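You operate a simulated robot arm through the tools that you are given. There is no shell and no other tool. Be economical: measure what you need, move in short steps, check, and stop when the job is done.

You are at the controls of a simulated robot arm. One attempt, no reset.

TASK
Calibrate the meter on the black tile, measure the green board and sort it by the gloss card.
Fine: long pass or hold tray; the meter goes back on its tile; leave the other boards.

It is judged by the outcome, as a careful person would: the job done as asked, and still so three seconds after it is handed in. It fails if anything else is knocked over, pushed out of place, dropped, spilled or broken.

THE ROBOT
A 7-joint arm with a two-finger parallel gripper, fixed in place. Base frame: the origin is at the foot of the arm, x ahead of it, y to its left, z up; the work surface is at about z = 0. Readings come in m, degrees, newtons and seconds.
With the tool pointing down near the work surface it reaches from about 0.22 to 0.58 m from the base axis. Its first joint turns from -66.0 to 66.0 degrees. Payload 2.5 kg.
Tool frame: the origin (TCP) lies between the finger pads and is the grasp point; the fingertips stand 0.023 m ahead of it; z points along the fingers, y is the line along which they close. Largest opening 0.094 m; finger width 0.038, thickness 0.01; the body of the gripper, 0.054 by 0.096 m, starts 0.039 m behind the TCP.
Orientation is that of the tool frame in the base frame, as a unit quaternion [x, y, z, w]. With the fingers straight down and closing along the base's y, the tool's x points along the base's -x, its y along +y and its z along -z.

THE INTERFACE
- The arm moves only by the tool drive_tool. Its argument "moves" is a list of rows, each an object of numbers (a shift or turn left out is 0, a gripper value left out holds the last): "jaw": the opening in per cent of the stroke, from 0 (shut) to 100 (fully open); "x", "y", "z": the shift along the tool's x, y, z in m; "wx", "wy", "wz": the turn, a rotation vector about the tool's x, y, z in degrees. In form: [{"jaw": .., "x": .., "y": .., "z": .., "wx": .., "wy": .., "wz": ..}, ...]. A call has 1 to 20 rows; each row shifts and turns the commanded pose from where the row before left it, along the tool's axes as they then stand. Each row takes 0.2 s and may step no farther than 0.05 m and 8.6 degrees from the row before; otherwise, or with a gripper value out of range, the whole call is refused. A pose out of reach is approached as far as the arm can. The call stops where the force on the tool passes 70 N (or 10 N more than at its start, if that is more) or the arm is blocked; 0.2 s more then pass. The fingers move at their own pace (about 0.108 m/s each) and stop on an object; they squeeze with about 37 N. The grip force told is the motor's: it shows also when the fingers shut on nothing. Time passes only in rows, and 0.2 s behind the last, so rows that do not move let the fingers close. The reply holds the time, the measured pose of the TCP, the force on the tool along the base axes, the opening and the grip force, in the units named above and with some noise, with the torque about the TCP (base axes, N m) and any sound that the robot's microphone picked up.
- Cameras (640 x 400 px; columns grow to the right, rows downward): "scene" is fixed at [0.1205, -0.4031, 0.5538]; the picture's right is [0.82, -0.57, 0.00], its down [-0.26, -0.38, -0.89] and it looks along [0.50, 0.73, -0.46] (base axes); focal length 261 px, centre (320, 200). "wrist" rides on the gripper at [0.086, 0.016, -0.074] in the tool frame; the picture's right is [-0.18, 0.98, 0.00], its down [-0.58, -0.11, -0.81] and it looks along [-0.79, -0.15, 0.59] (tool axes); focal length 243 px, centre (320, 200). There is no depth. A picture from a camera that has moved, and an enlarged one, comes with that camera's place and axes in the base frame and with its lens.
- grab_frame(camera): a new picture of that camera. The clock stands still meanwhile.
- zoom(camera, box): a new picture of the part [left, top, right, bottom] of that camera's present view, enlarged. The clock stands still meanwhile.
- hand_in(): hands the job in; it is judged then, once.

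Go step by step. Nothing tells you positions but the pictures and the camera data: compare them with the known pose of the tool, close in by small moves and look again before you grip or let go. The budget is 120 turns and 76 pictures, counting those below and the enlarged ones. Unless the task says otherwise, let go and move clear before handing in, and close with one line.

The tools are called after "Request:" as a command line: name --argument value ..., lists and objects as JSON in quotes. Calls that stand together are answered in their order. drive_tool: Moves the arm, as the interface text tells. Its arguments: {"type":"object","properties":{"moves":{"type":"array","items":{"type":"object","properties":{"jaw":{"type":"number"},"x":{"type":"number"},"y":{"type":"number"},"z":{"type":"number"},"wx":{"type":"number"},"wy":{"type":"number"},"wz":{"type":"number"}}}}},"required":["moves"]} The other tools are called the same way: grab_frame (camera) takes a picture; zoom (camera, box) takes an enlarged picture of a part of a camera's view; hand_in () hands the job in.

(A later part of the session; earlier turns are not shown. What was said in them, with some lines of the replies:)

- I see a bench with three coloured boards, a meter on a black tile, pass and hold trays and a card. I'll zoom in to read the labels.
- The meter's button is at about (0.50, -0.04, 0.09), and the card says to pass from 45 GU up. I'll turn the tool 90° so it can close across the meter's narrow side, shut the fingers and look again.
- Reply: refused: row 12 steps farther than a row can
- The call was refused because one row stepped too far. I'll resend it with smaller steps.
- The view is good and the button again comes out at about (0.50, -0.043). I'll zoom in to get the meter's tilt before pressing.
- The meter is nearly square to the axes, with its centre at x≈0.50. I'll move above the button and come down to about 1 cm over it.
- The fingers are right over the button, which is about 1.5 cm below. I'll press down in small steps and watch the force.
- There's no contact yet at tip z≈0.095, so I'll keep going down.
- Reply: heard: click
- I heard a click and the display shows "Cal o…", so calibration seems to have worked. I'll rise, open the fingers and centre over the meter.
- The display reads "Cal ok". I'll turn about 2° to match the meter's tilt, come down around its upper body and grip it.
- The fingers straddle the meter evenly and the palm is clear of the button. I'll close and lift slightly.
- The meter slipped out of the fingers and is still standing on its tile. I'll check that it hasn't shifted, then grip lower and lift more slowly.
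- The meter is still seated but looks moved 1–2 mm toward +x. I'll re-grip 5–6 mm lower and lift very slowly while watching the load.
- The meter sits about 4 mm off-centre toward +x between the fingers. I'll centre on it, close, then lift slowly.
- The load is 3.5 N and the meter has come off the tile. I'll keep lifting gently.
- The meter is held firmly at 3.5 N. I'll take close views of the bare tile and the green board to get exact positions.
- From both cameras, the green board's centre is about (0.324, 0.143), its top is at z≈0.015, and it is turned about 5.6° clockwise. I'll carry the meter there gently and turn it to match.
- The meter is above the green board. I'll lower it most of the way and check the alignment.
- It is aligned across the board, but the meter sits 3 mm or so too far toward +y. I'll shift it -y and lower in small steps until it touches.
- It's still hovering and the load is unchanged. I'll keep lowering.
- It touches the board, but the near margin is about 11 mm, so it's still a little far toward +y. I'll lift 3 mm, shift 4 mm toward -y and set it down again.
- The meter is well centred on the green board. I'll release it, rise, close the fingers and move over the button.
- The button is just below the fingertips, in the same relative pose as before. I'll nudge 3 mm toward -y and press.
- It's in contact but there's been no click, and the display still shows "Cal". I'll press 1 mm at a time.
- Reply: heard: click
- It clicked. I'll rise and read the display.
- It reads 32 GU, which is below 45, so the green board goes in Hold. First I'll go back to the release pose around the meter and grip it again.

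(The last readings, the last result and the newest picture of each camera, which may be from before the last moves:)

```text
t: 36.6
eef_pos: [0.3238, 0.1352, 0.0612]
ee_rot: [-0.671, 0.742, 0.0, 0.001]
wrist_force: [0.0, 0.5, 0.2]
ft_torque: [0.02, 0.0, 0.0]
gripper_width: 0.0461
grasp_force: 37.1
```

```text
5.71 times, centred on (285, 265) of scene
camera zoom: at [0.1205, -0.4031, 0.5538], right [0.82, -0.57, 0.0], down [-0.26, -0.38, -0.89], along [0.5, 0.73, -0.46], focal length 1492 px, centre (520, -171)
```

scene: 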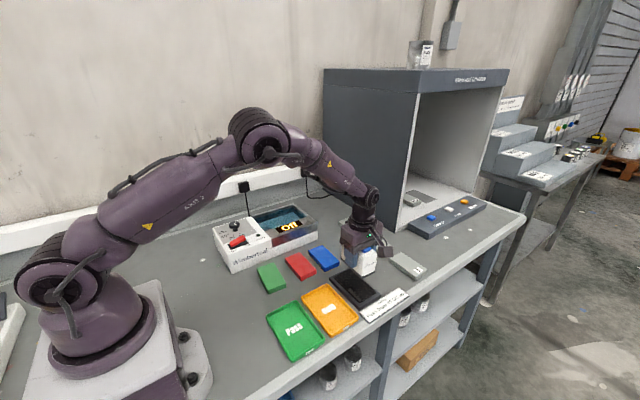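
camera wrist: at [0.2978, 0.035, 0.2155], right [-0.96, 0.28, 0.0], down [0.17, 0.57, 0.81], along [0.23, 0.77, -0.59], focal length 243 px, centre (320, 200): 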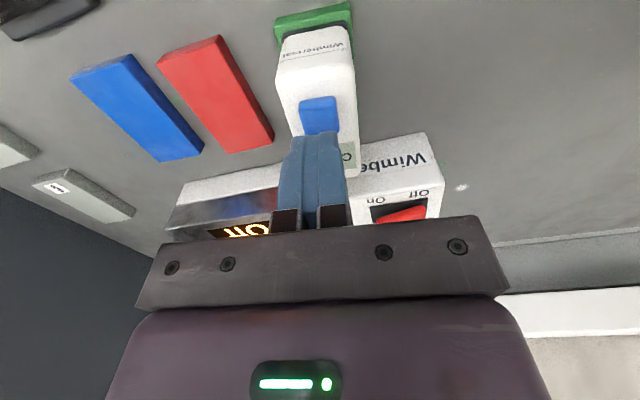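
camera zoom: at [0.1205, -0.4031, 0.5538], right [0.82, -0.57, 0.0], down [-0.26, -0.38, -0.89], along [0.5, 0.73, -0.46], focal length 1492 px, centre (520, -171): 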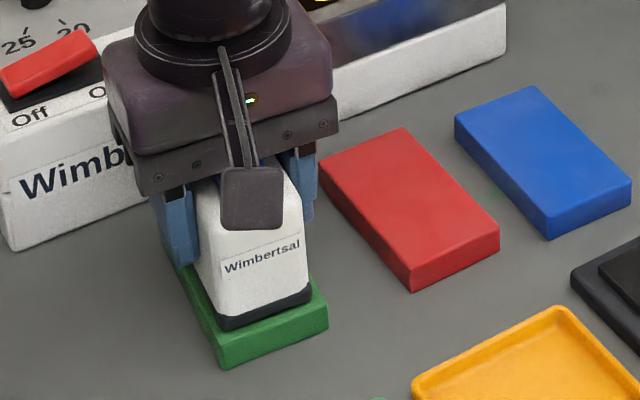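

The grip is good at 0.046 m. I'll lift slowly and carry the meter back over the tile at about (0.4995, -0.025), turning it back to match.

Request:
drive_tool --moves '[{"z": -0.002}, {"z": -0.003}, {"z": -0.005}, {"z": -0.006}, {"z": -0.008}, {"z": -0.008}, {"z": -0.008}, {"z": -0.006}, {"z": -0.004}, {}]'

Request:
drive_tool --moves '[{"x": 0.005, "y": -0.006}, {"x": 0.011, "y": -0.015}, {"x": 0.014, "y": -0.019}, {"x": 0.014, "y": -0.019}, {"x": 0.014, "y": -0.019}, {"x": 0.014, "y": -0.019}, {"x": 0.014, "y": -0.019}, {"x": 0.014, "y": -0.019}, {"x": 0.014, "y": -0.019}, {"x": 0.014, "y": -0.019}, {"x": 0.01, "y": -0.013}, {"x": 0.004, "y": -0.005}, {"wz": -2.2}, {"wz": -2.2}, {}, {}]'

Request:
zoom --camera "scene" --box '[300, 220, 420, 320]'

Request:
grab_frame --camera "wrist"

```text
t: 38.8
eef_pos: [0.3215, 0.1346, 0.1107]
ee_rot: [-0.671, 0.741, 0.0, 0.0]
wrist_force: [-0.1, 0.1, -3.7]
ft_torque: [-0.05, -0.03, 0.0]
gripper_width: 0.0459
grasp_force: 36.9
```

```text
t: 42.2
eef_pos: [0.4992, -0.0251, 0.1097]
ee_rot: [-0.698, 0.716, -0.001, -0.001]
wrist_force: [-0.3, 0.4, -4.0]
ft_torque: [-0.03, -0.02, -0.01]
gripper_width: 0.0459
grasp_force: 36.6
```

```text
4.00 times, centred on (360, 270) of scene
camera zoom: at [0.1205, -0.4031, 0.5537], right [0.82, -0.57, 0.0], down [-0.26, -0.38, -0.89], along [0.5, 0.73, -0.46], focal length 1044 px, centre (160, -80)
```

zoom: 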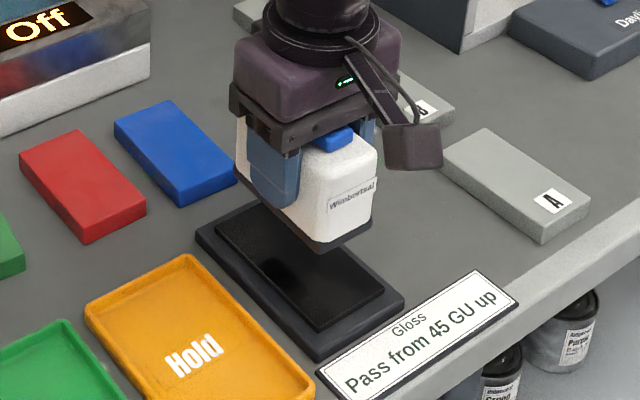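

```text
29 pictures are left
camera wrist: at [0.4815, -0.111, 0.1857], right [-0.98, 0.21, 0.0], down [0.12, 0.58, 0.81], along [0.17, 0.79, -0.59], focal length 243 px, centre (320, 200)
```

wrist: 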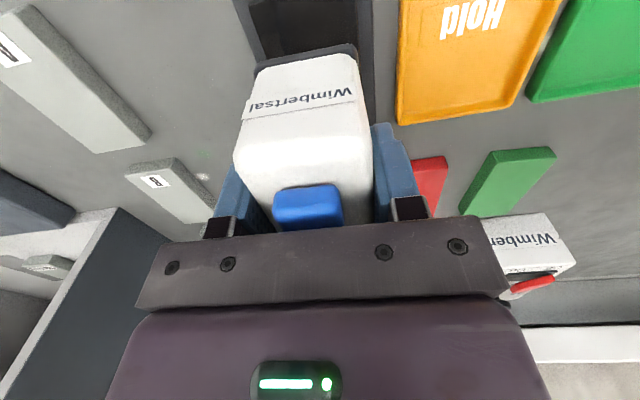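

The board stayed in place and the meter is over the tile. I'll lower it to just above the tile and check.

Request:
drive_tool --moves '[{"z": 0.006}, {"z": 0.01}, {"z": 0.01}, {"z": 0.01}, {"z": 0.006}, {"z": 0.003}, {}]'

Request:
zoom --camera "wrist" --box '[200, 0, 440, 150]'

Request:
zoom --camera "scene" --box '[310, 230, 410, 310]'

```text
t: 43.8
eef_pos: [0.4996, -0.0242, 0.0675]
ee_rot: [-0.699, 0.715, 0.0, 0.0]
wrist_force: [0.6, 0.3, -4.4]
ft_torque: [0.03, 0.0, 0.01]
gripper_width: 0.0458
grasp_force: 37.3
```

```text
2.67 times, centred on (320, 75) of wrist
camera zoom: at [0.4814, -0.1113, 0.1418], right [-0.98, 0.21, 0.0], down [0.12, 0.58, 0.81], along [0.17, 0.79, -0.59], focal length 647 px, centre (320, 533)
```

zoom: 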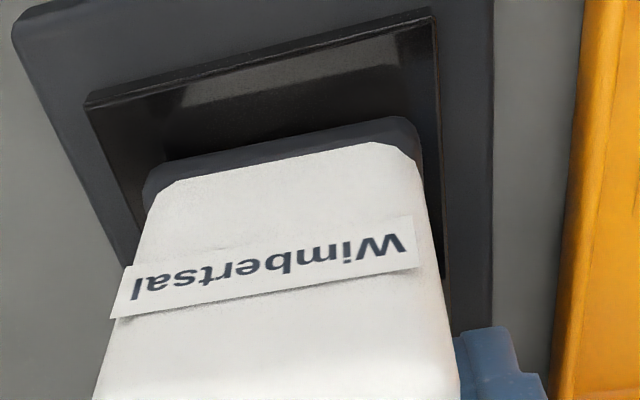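

```text
5.00 times, centred on (360, 270) of scene
camera zoom: at [0.1205, -0.4031, 0.5537], right [0.82, -0.57, 0.0], down [-0.26, -0.38, -0.89], along [0.5, 0.73, -0.46], focal length 1305 px, centre (120, -150)
```

zoom: 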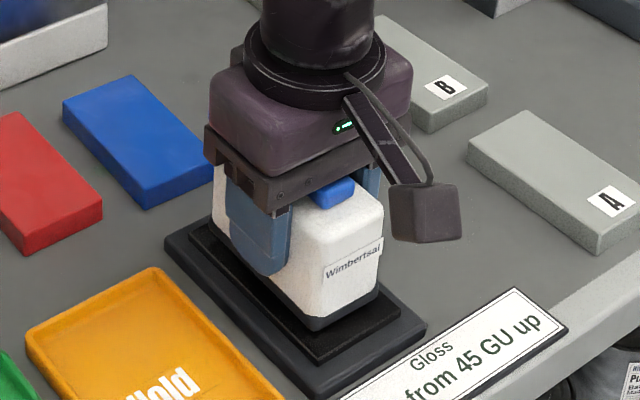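

It's well centred over the glossy tile. I'll lower it to contact.

Request:
drive_tool --moves '[{"z": 0.002}, {"z": 0.002}, {"z": 0.0015}, {}]'

Request:
drive_tool --moves '[{"z": 0.001}, {}]'

```text
t: 44.8
eef_pos: [0.5002, -0.0243, 0.062]
ee_rot: [-0.7, 0.715, 0.0, 0.0]
wrist_force: [-2.5, 1.0, 5.7]
ft_torque: [-0.03, 0.3, -0.03]
gripper_width: 0.0457
grasp_force: 36.9
```

```text
t: 45.4
eef_pos: [0.5002, -0.0238, 0.0613]
ee_rot: [-0.699, 0.715, -0.002, 0.001]
wrist_force: [-8.1, 2.5, 18.5]
ft_torque: [-0.06, 0.61, -0.11]
gripper_width: 0.0458
grasp_force: 36.7
```

It's resting on the tile. I'll ease off 1 mm, release, rise and inspect.

Request:
drive_tool --moves '[{"z": -0.001}, {}, {"jaw": 80}, {}, {"z": -0.03}, {"z": -0.04}, {"z": -0.04}, {}]'

Request:
zoom --camera "scene" --box '[310, 230, 410, 310]'

Request:
grab_frame --camera "wrist"

```text
t: 47.2
eef_pos: [0.5, -0.0252, 0.1701]
ee_rot: [-0.699, 0.715, 0.0, 0.0]
wrist_force: [-0.7, 1.1, 0.4]
ft_torque: [0.0, 0.02, 0.0]
gripper_width: 0.0752
grasp_force: 0.0
```

```text
5.00 times, centred on (360, 270) of scene
camera zoom: at [0.1205, -0.4031, 0.5538], right [0.82, -0.57, 0.0], down [-0.26, -0.38, -0.89], along [0.5, 0.73, -0.46], focal length 1305 px, centre (120, -150)
```

zoom: 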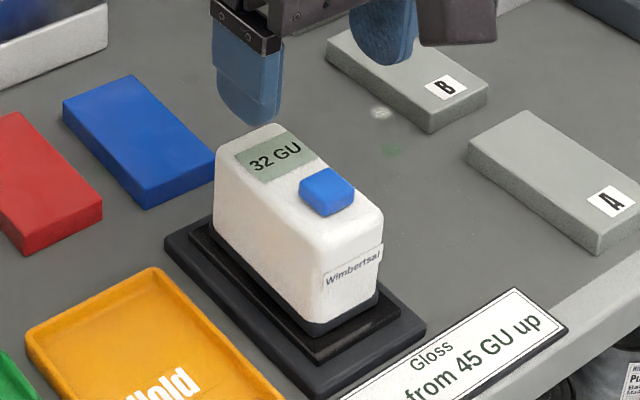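

```text
25 pictures are left
camera wrist: at [0.4825, -0.1121, 0.2463], right [-0.98, 0.21, 0.0], down [0.12, 0.58, 0.81], along [0.17, 0.79, -0.59], focal length 243 px, centre (320, 200)
```

wrist: 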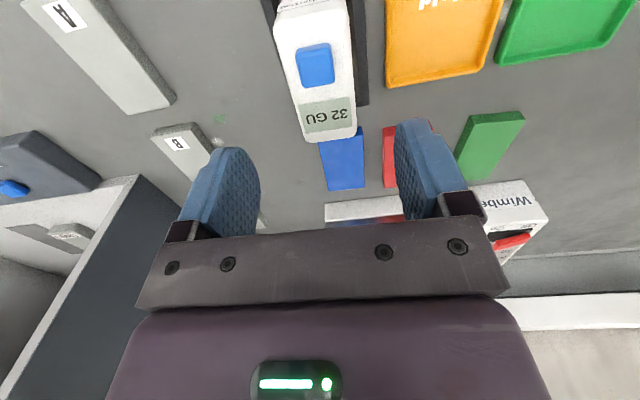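

The meter is back as it was, still showing 32 GU. Next I'll move over the green board to pick it up.

Request:
drive_tool --moves '[{"x": -0.0274, "y": 0.0299}, {"x": -0.0274, "y": 0.0299}, {"x": -0.0274, "y": 0.0299}, {"x": -0.0274, "y": 0.0299}, {"x": -0.0274, "y": 0.0299}, {"x": -0.0273, "y": 0.0298}, {"wz": 4.4}, {}]'

Request:
zoom --camera "scene" --box '[240, 240, 340, 310]'

Request:
grab_frame --camera "wrist"

```text
t: 49.0
eef_pos: [0.3227, 0.1427, 0.1711]
ee_rot: [-0.671, 0.741, 0.0, 0.0]
wrist_force: [-0.4, -0.2, -0.5]
ft_torque: [0.0, 0.03, -0.01]
gripper_width: 0.0751
grasp_force: 0.1
```

```text
5.71 times, centred on (290, 275) of scene
camera zoom: at [0.1205, -0.4031, 0.5538], right [0.82, -0.57, 0.0], down [-0.26, -0.38, -0.89], along [0.5, 0.73, -0.46], focal length 1492 px, centre (491, -229)
```

zoom: 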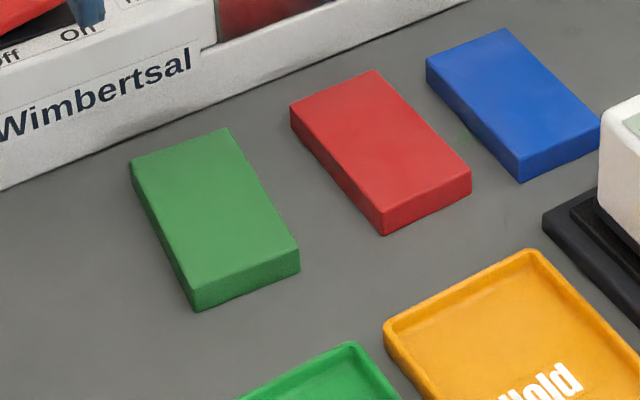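

```text
23 pictures are left
camera wrist: at [0.2981, 0.0575, 0.2463], right [-0.96, 0.28, 0.0], down [0.17, 0.57, 0.81], along [0.23, 0.77, -0.59], focal length 243 px, centre (320, 200)
```

wrist: 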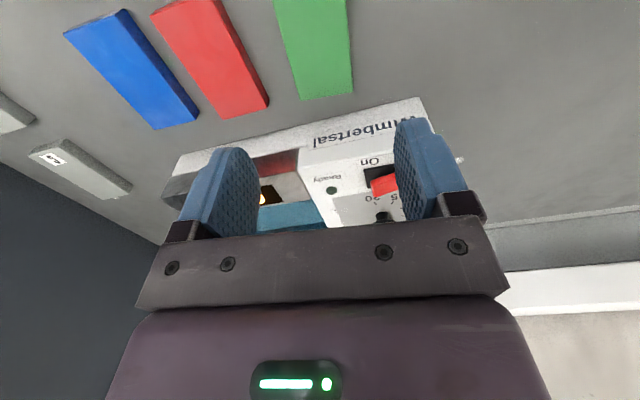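

The green board hasn't moved. I'll descend in stages so the fingertips straddle its upper half.

Request:
drive_tool --moves '[{"z": 0.04}, {"z": 0.04}, {"z": 0.03}, {"z": 0.015}, {}]'

Request:
zoom --camera "scene" --box '[240, 230, 320, 300]'

Request:
grab_frame --camera "wrist"

```text
t: 50.2
eef_pos: [0.3235, 0.144, 0.045]
ee_rot: [-0.672, 0.741, 0.0, -0.001]
wrist_force: [0.8, 0.4, 0.8]
ft_torque: [0.0, 0.02, -0.03]
gripper_width: 0.0751
grasp_force: 0.0
```

```text
5.71 times, centred on (280, 265) of scene
camera zoom: at [0.1205, -0.4031, 0.5538], right [0.82, -0.57, 0.0], down [-0.26, -0.38, -0.89], along [0.5, 0.73, -0.46], focal length 1492 px, centre (549, -171)
```

zoom: 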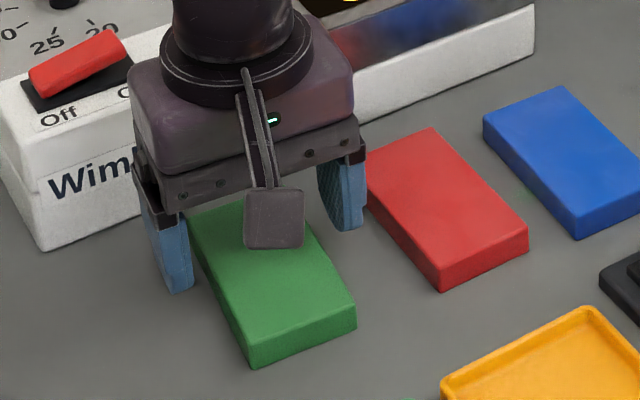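

```text
21 pictures are left
camera wrist: at [0.2992, 0.06, 0.12], right [-0.96, 0.28, 0.0], down [0.17, 0.57, 0.81], along [0.23, 0.77, -0.59], focal length 243 px, centre (320, 200)
```

wrist: 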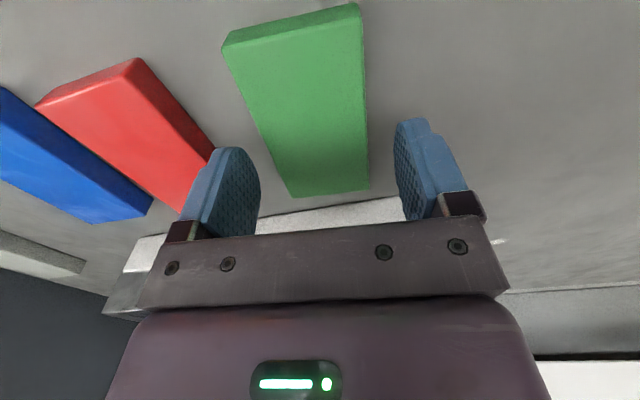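

Both fingers are clear of everything. I'll go down to TCP z≈0.030, close, and lift slightly to test.

Request:
drive_tool --moves '[{"z": 0.008}, {"z": 0.0065}, {}, {"jaw": 0}, {}, {}, {}, {"z": -0.003}, {"z": -0.003}, {"z": -0.004}, {}]'

Request:
zoom --camera "scene" --box '[240, 230, 320, 300]'

```text
t: 52.6
eef_pos: [0.3239, 0.1429, 0.0424]
ee_rot: [-0.671, 0.741, 0.0, 0.0]
wrist_force: [1.0, -1.0, -1.4]
ft_torque: [0.0, 0.04, 0.0]
gripper_width: 0.0538
grasp_force: 37.4
```

```text
5.71 times, centred on (280, 265) of scene
camera zoom: at [0.1205, -0.4031, 0.5538], right [0.82, -0.57, 0.0], down [-0.26, -0.38, -0.89], along [0.5, 0.73, -0.46], focal length 1492 px, centre (549, -171)
```

zoom: 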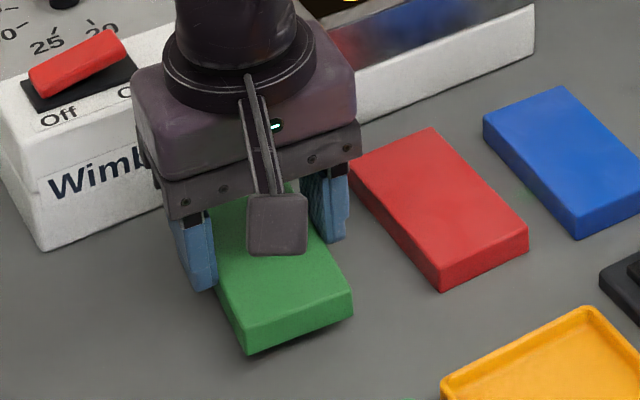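

The board is held and off the table. I'll raise it and carry it over the Hold tray at about (0.400, -0.036), squared to the tray.

Request:
drive_tool --moves '[{"z": -0.01}, {"z": -0.015}, {"z": -0.015}, {"z": -0.012}, {"z": -0.005}, {}, {"x": 0.0076, "y": -0.0046}, {"x": 0.017, "y": -0.0093}, {"x": 0.018, "y": -0.01}, {"x": 0.018, "y": -0.01}, {"x": 0.018, "y": -0.01}, {"x": 0.018, "y": -0.01}, {"x": 0.018, "y": -0.01}, {"x": 0.018, "y": -0.01}, {"x": 0.018, "y": -0.01}, {"x": 0.013, "y": -0.0067}, {"x": 0.007, "y": -0.003}, {"wz": -2.8}, {"wz": -2.8}, {}]'

Request:
zoom --camera "scene" --box '[270, 230, 390, 350]'

Request:
grab_frame --camera "wrist"

```text
t: 56.8
eef_pos: [0.4003, -0.0363, 0.0999]
ee_rot: [-0.707, 0.707, 0.0, 0.0]
wrist_force: [-0.3, 0.2, -0.7]
ft_torque: [-0.02, -0.01, 0.03]
gripper_width: 0.0541
grasp_force: 37.0
```

```text
3.33 times, centred on (330, 290) of scene
camera zoom: at [0.1205, -0.4031, 0.5538], right [0.82, -0.57, 0.0], down [-0.26, -0.38, -0.89], along [0.5, 0.73, -0.46], focal length 870 px, centre (287, -100)
```

zoom: 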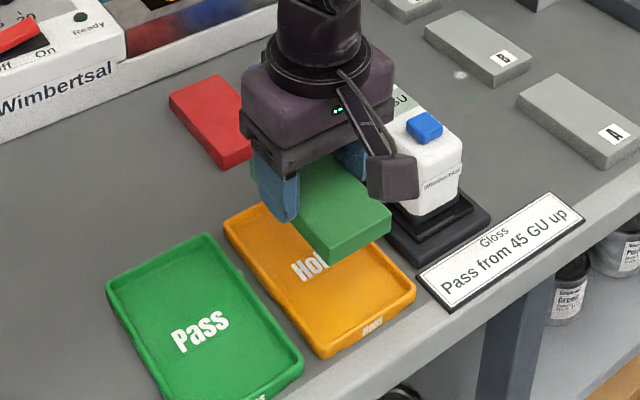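

```text
18 pictures are left
camera wrist: at [0.3844, -0.1229, 0.1745], right [-0.98, 0.18, 0.0], down [0.11, 0.58, 0.81], along [0.15, 0.79, -0.59], focal length 243 px, centre (320, 200)
```

wrist: 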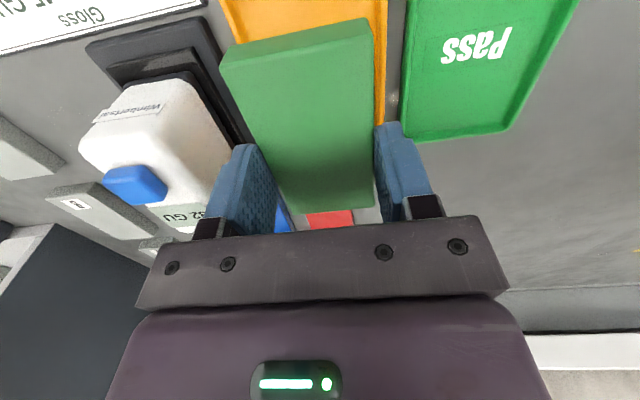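

It's over the Hold tray and clear of the meter. I'll lower it to about 1.5 cm above the tray floor and check.

Request:
drive_tool --moves '[{"z": 0.008}, {"z": 0.012}, {"z": 0.012}, {"z": 0.008}, {"z": 0.004}, {}]'

Request:
zoom --camera "scene" --box '[290, 230, 390, 350]'

Request:
zoom --camera "wrist" --box '[180, 0, 440, 220]'

```text
t: 58.2
eef_pos: [0.3989, -0.0371, 0.0548]
ee_rot: [-0.707, 0.708, 0.0, 0.0]
wrist_force: [0.1, 0.1, -0.1]
ft_torque: [-0.01, 0.01, -0.01]
gripper_width: 0.0543
grasp_force: 36.9
```

```text
3.33 times, centred on (340, 290) of scene
camera zoom: at [0.1205, -0.4031, 0.5538], right [0.82, -0.57, 0.0], down [-0.26, -0.38, -0.89], along [0.5, 0.73, -0.46], focal length 870 px, centre (253, -100)
```

zoom: 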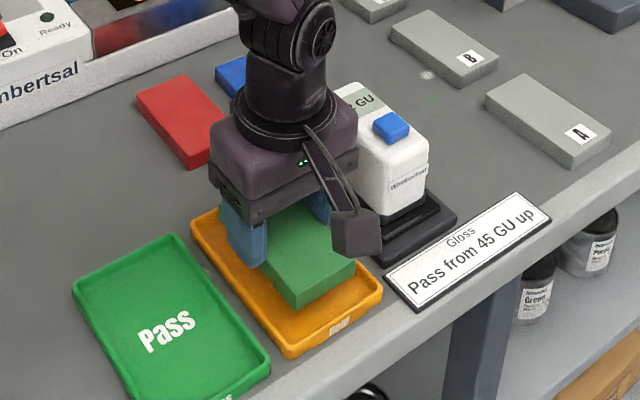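

```text
1.82 times, centred on (310, 110) of wrist
camera zoom: at [0.3848, -0.1234, 0.1299], right [-0.98, 0.18, 0.0], down [0.11, 0.58, 0.81], along [0.15, 0.79, -0.59], focal length 441 px, centre (338, 364)
```

zoom: 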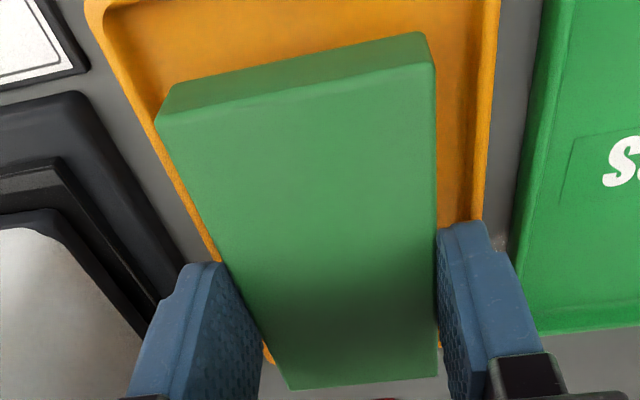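

It's centred across the tray to within 1 mm. I'll shift 3 mm toward +y and lower it to the floor in small steps.

Request:
drive_tool --moves '[{"x": -0.003, "y": 0.001}, {"z": 0.004}, {"z": 0.004}, {"z": 0.004}, {"z": 0.003}, {"z": 0.002}, {}]'

Request:
drive_tool --moves '[{"z": 0.0015}, {"z": 0.0015}, {}]'

Request:
zoom --camera "scene" --box '[300, 260, 380, 340]'

```text
t: 59.8
eef_pos: [0.3994, -0.0319, 0.0386]
ee_rot: [-0.706, 0.708, 0.0, 0.001]
wrist_force: [-1.6, -0.2, -0.1]
ft_torque: [0.03, 0.0, 0.0]
gripper_width: 0.0537
grasp_force: 37.0
```

```text
t: 60.6
eef_pos: [0.3978, -0.0319, 0.0356]
ee_rot: [-0.706, 0.708, 0.001, 0.0]
wrist_force: [-4.0, 0.7, 10.7]
ft_torque: [0.0, 0.1, 0.0]
gripper_width: 0.0541
grasp_force: 36.5
```

```text
5.00 times, centred on (340, 300) of scene
camera zoom: at [0.1205, -0.4031, 0.5538], right [0.82, -0.57, 0.0], down [-0.26, -0.38, -0.89], along [0.5, 0.73, -0.46], focal length 1305 px, centre (220, -300)
```

zoom: 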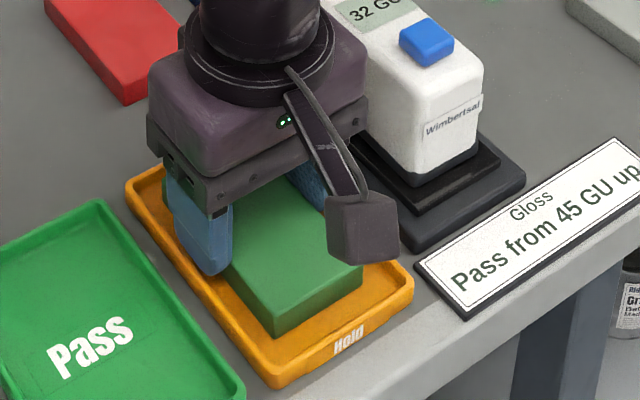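

The board is flat inside the tray. I'll open just a few millimetres, rise straight up and check.

Request:
drive_tool --moves '[{"z": -0.0008}, {"jaw": 64}, {}, {"z": -0.01}, {"z": -0.03}, {"z": -0.04}, {"z": -0.05}, {"z": -0.05}, {}]'

Request:
grab_frame --camera "scene"

Request:
zoom --camera "scene" --box '[270, 230, 410, 350]'

Request:
grab_frame --camera "wrist"

```text
t: 62.6
eef_pos: [0.3969, -0.0335, 0.216]
ee_rot: [-0.706, 0.708, 0.0, 0.0]
wrist_force: [-1.1, 0.8, 0.5]
ft_torque: [0.03, 0.01, -0.03]
gripper_width: 0.0601
grasp_force: 0.1
```

```text
14 pictures are left
```

scene: 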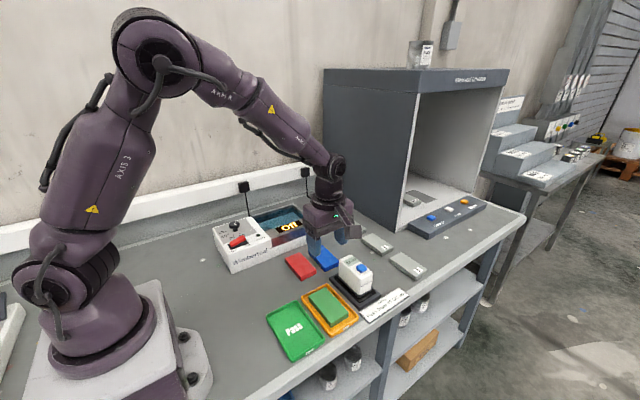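

```text
3.33 times, centred on (340, 290) of scene
camera zoom: at [0.1205, -0.4031, 0.5538], right [0.82, -0.57, 0.0], down [-0.26, -0.38, -0.89], along [0.5, 0.73, -0.46], focal length 870 px, centre (253, -100)
```

zoom: 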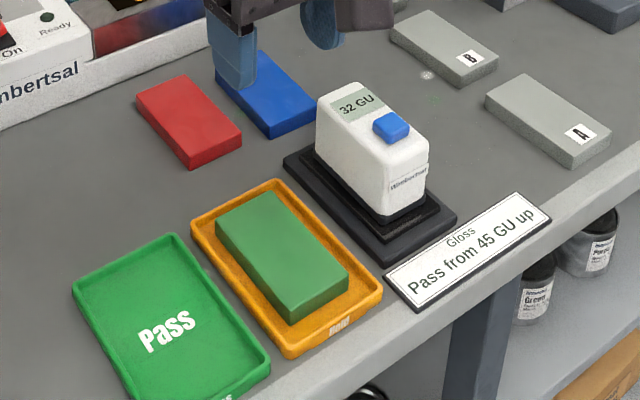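

```text
12 pictures are left
camera wrist: at [0.3821, -0.1193, 0.2912], right [-0.98, 0.19, 0.0], down [0.11, 0.58, 0.81], along [0.15, 0.79, -0.59], focal length 243 px, centre (320, 200)
```

wrist: 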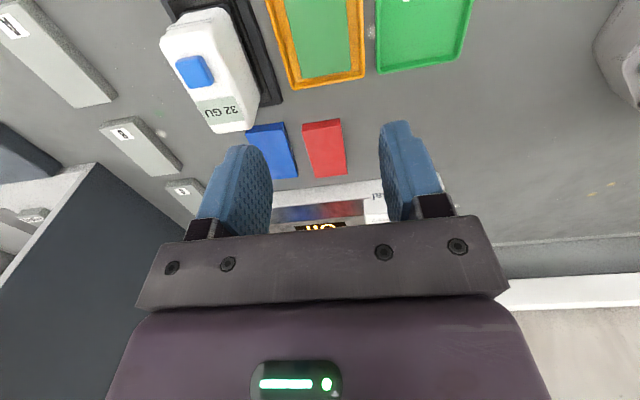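

The green board lies in the Hold tray, the meter is on its tile and the other boards haven't moved. The arm is clear, so I'm handing in.

Request:
hand_in

```text
The job is handed in.
```

The meter was calibrated on the black tile ("Cal ok") and the green board read 32 GU, below the card's 45, so it went into the Hold tray; the meter is back on its tile and the other boards were left alone.
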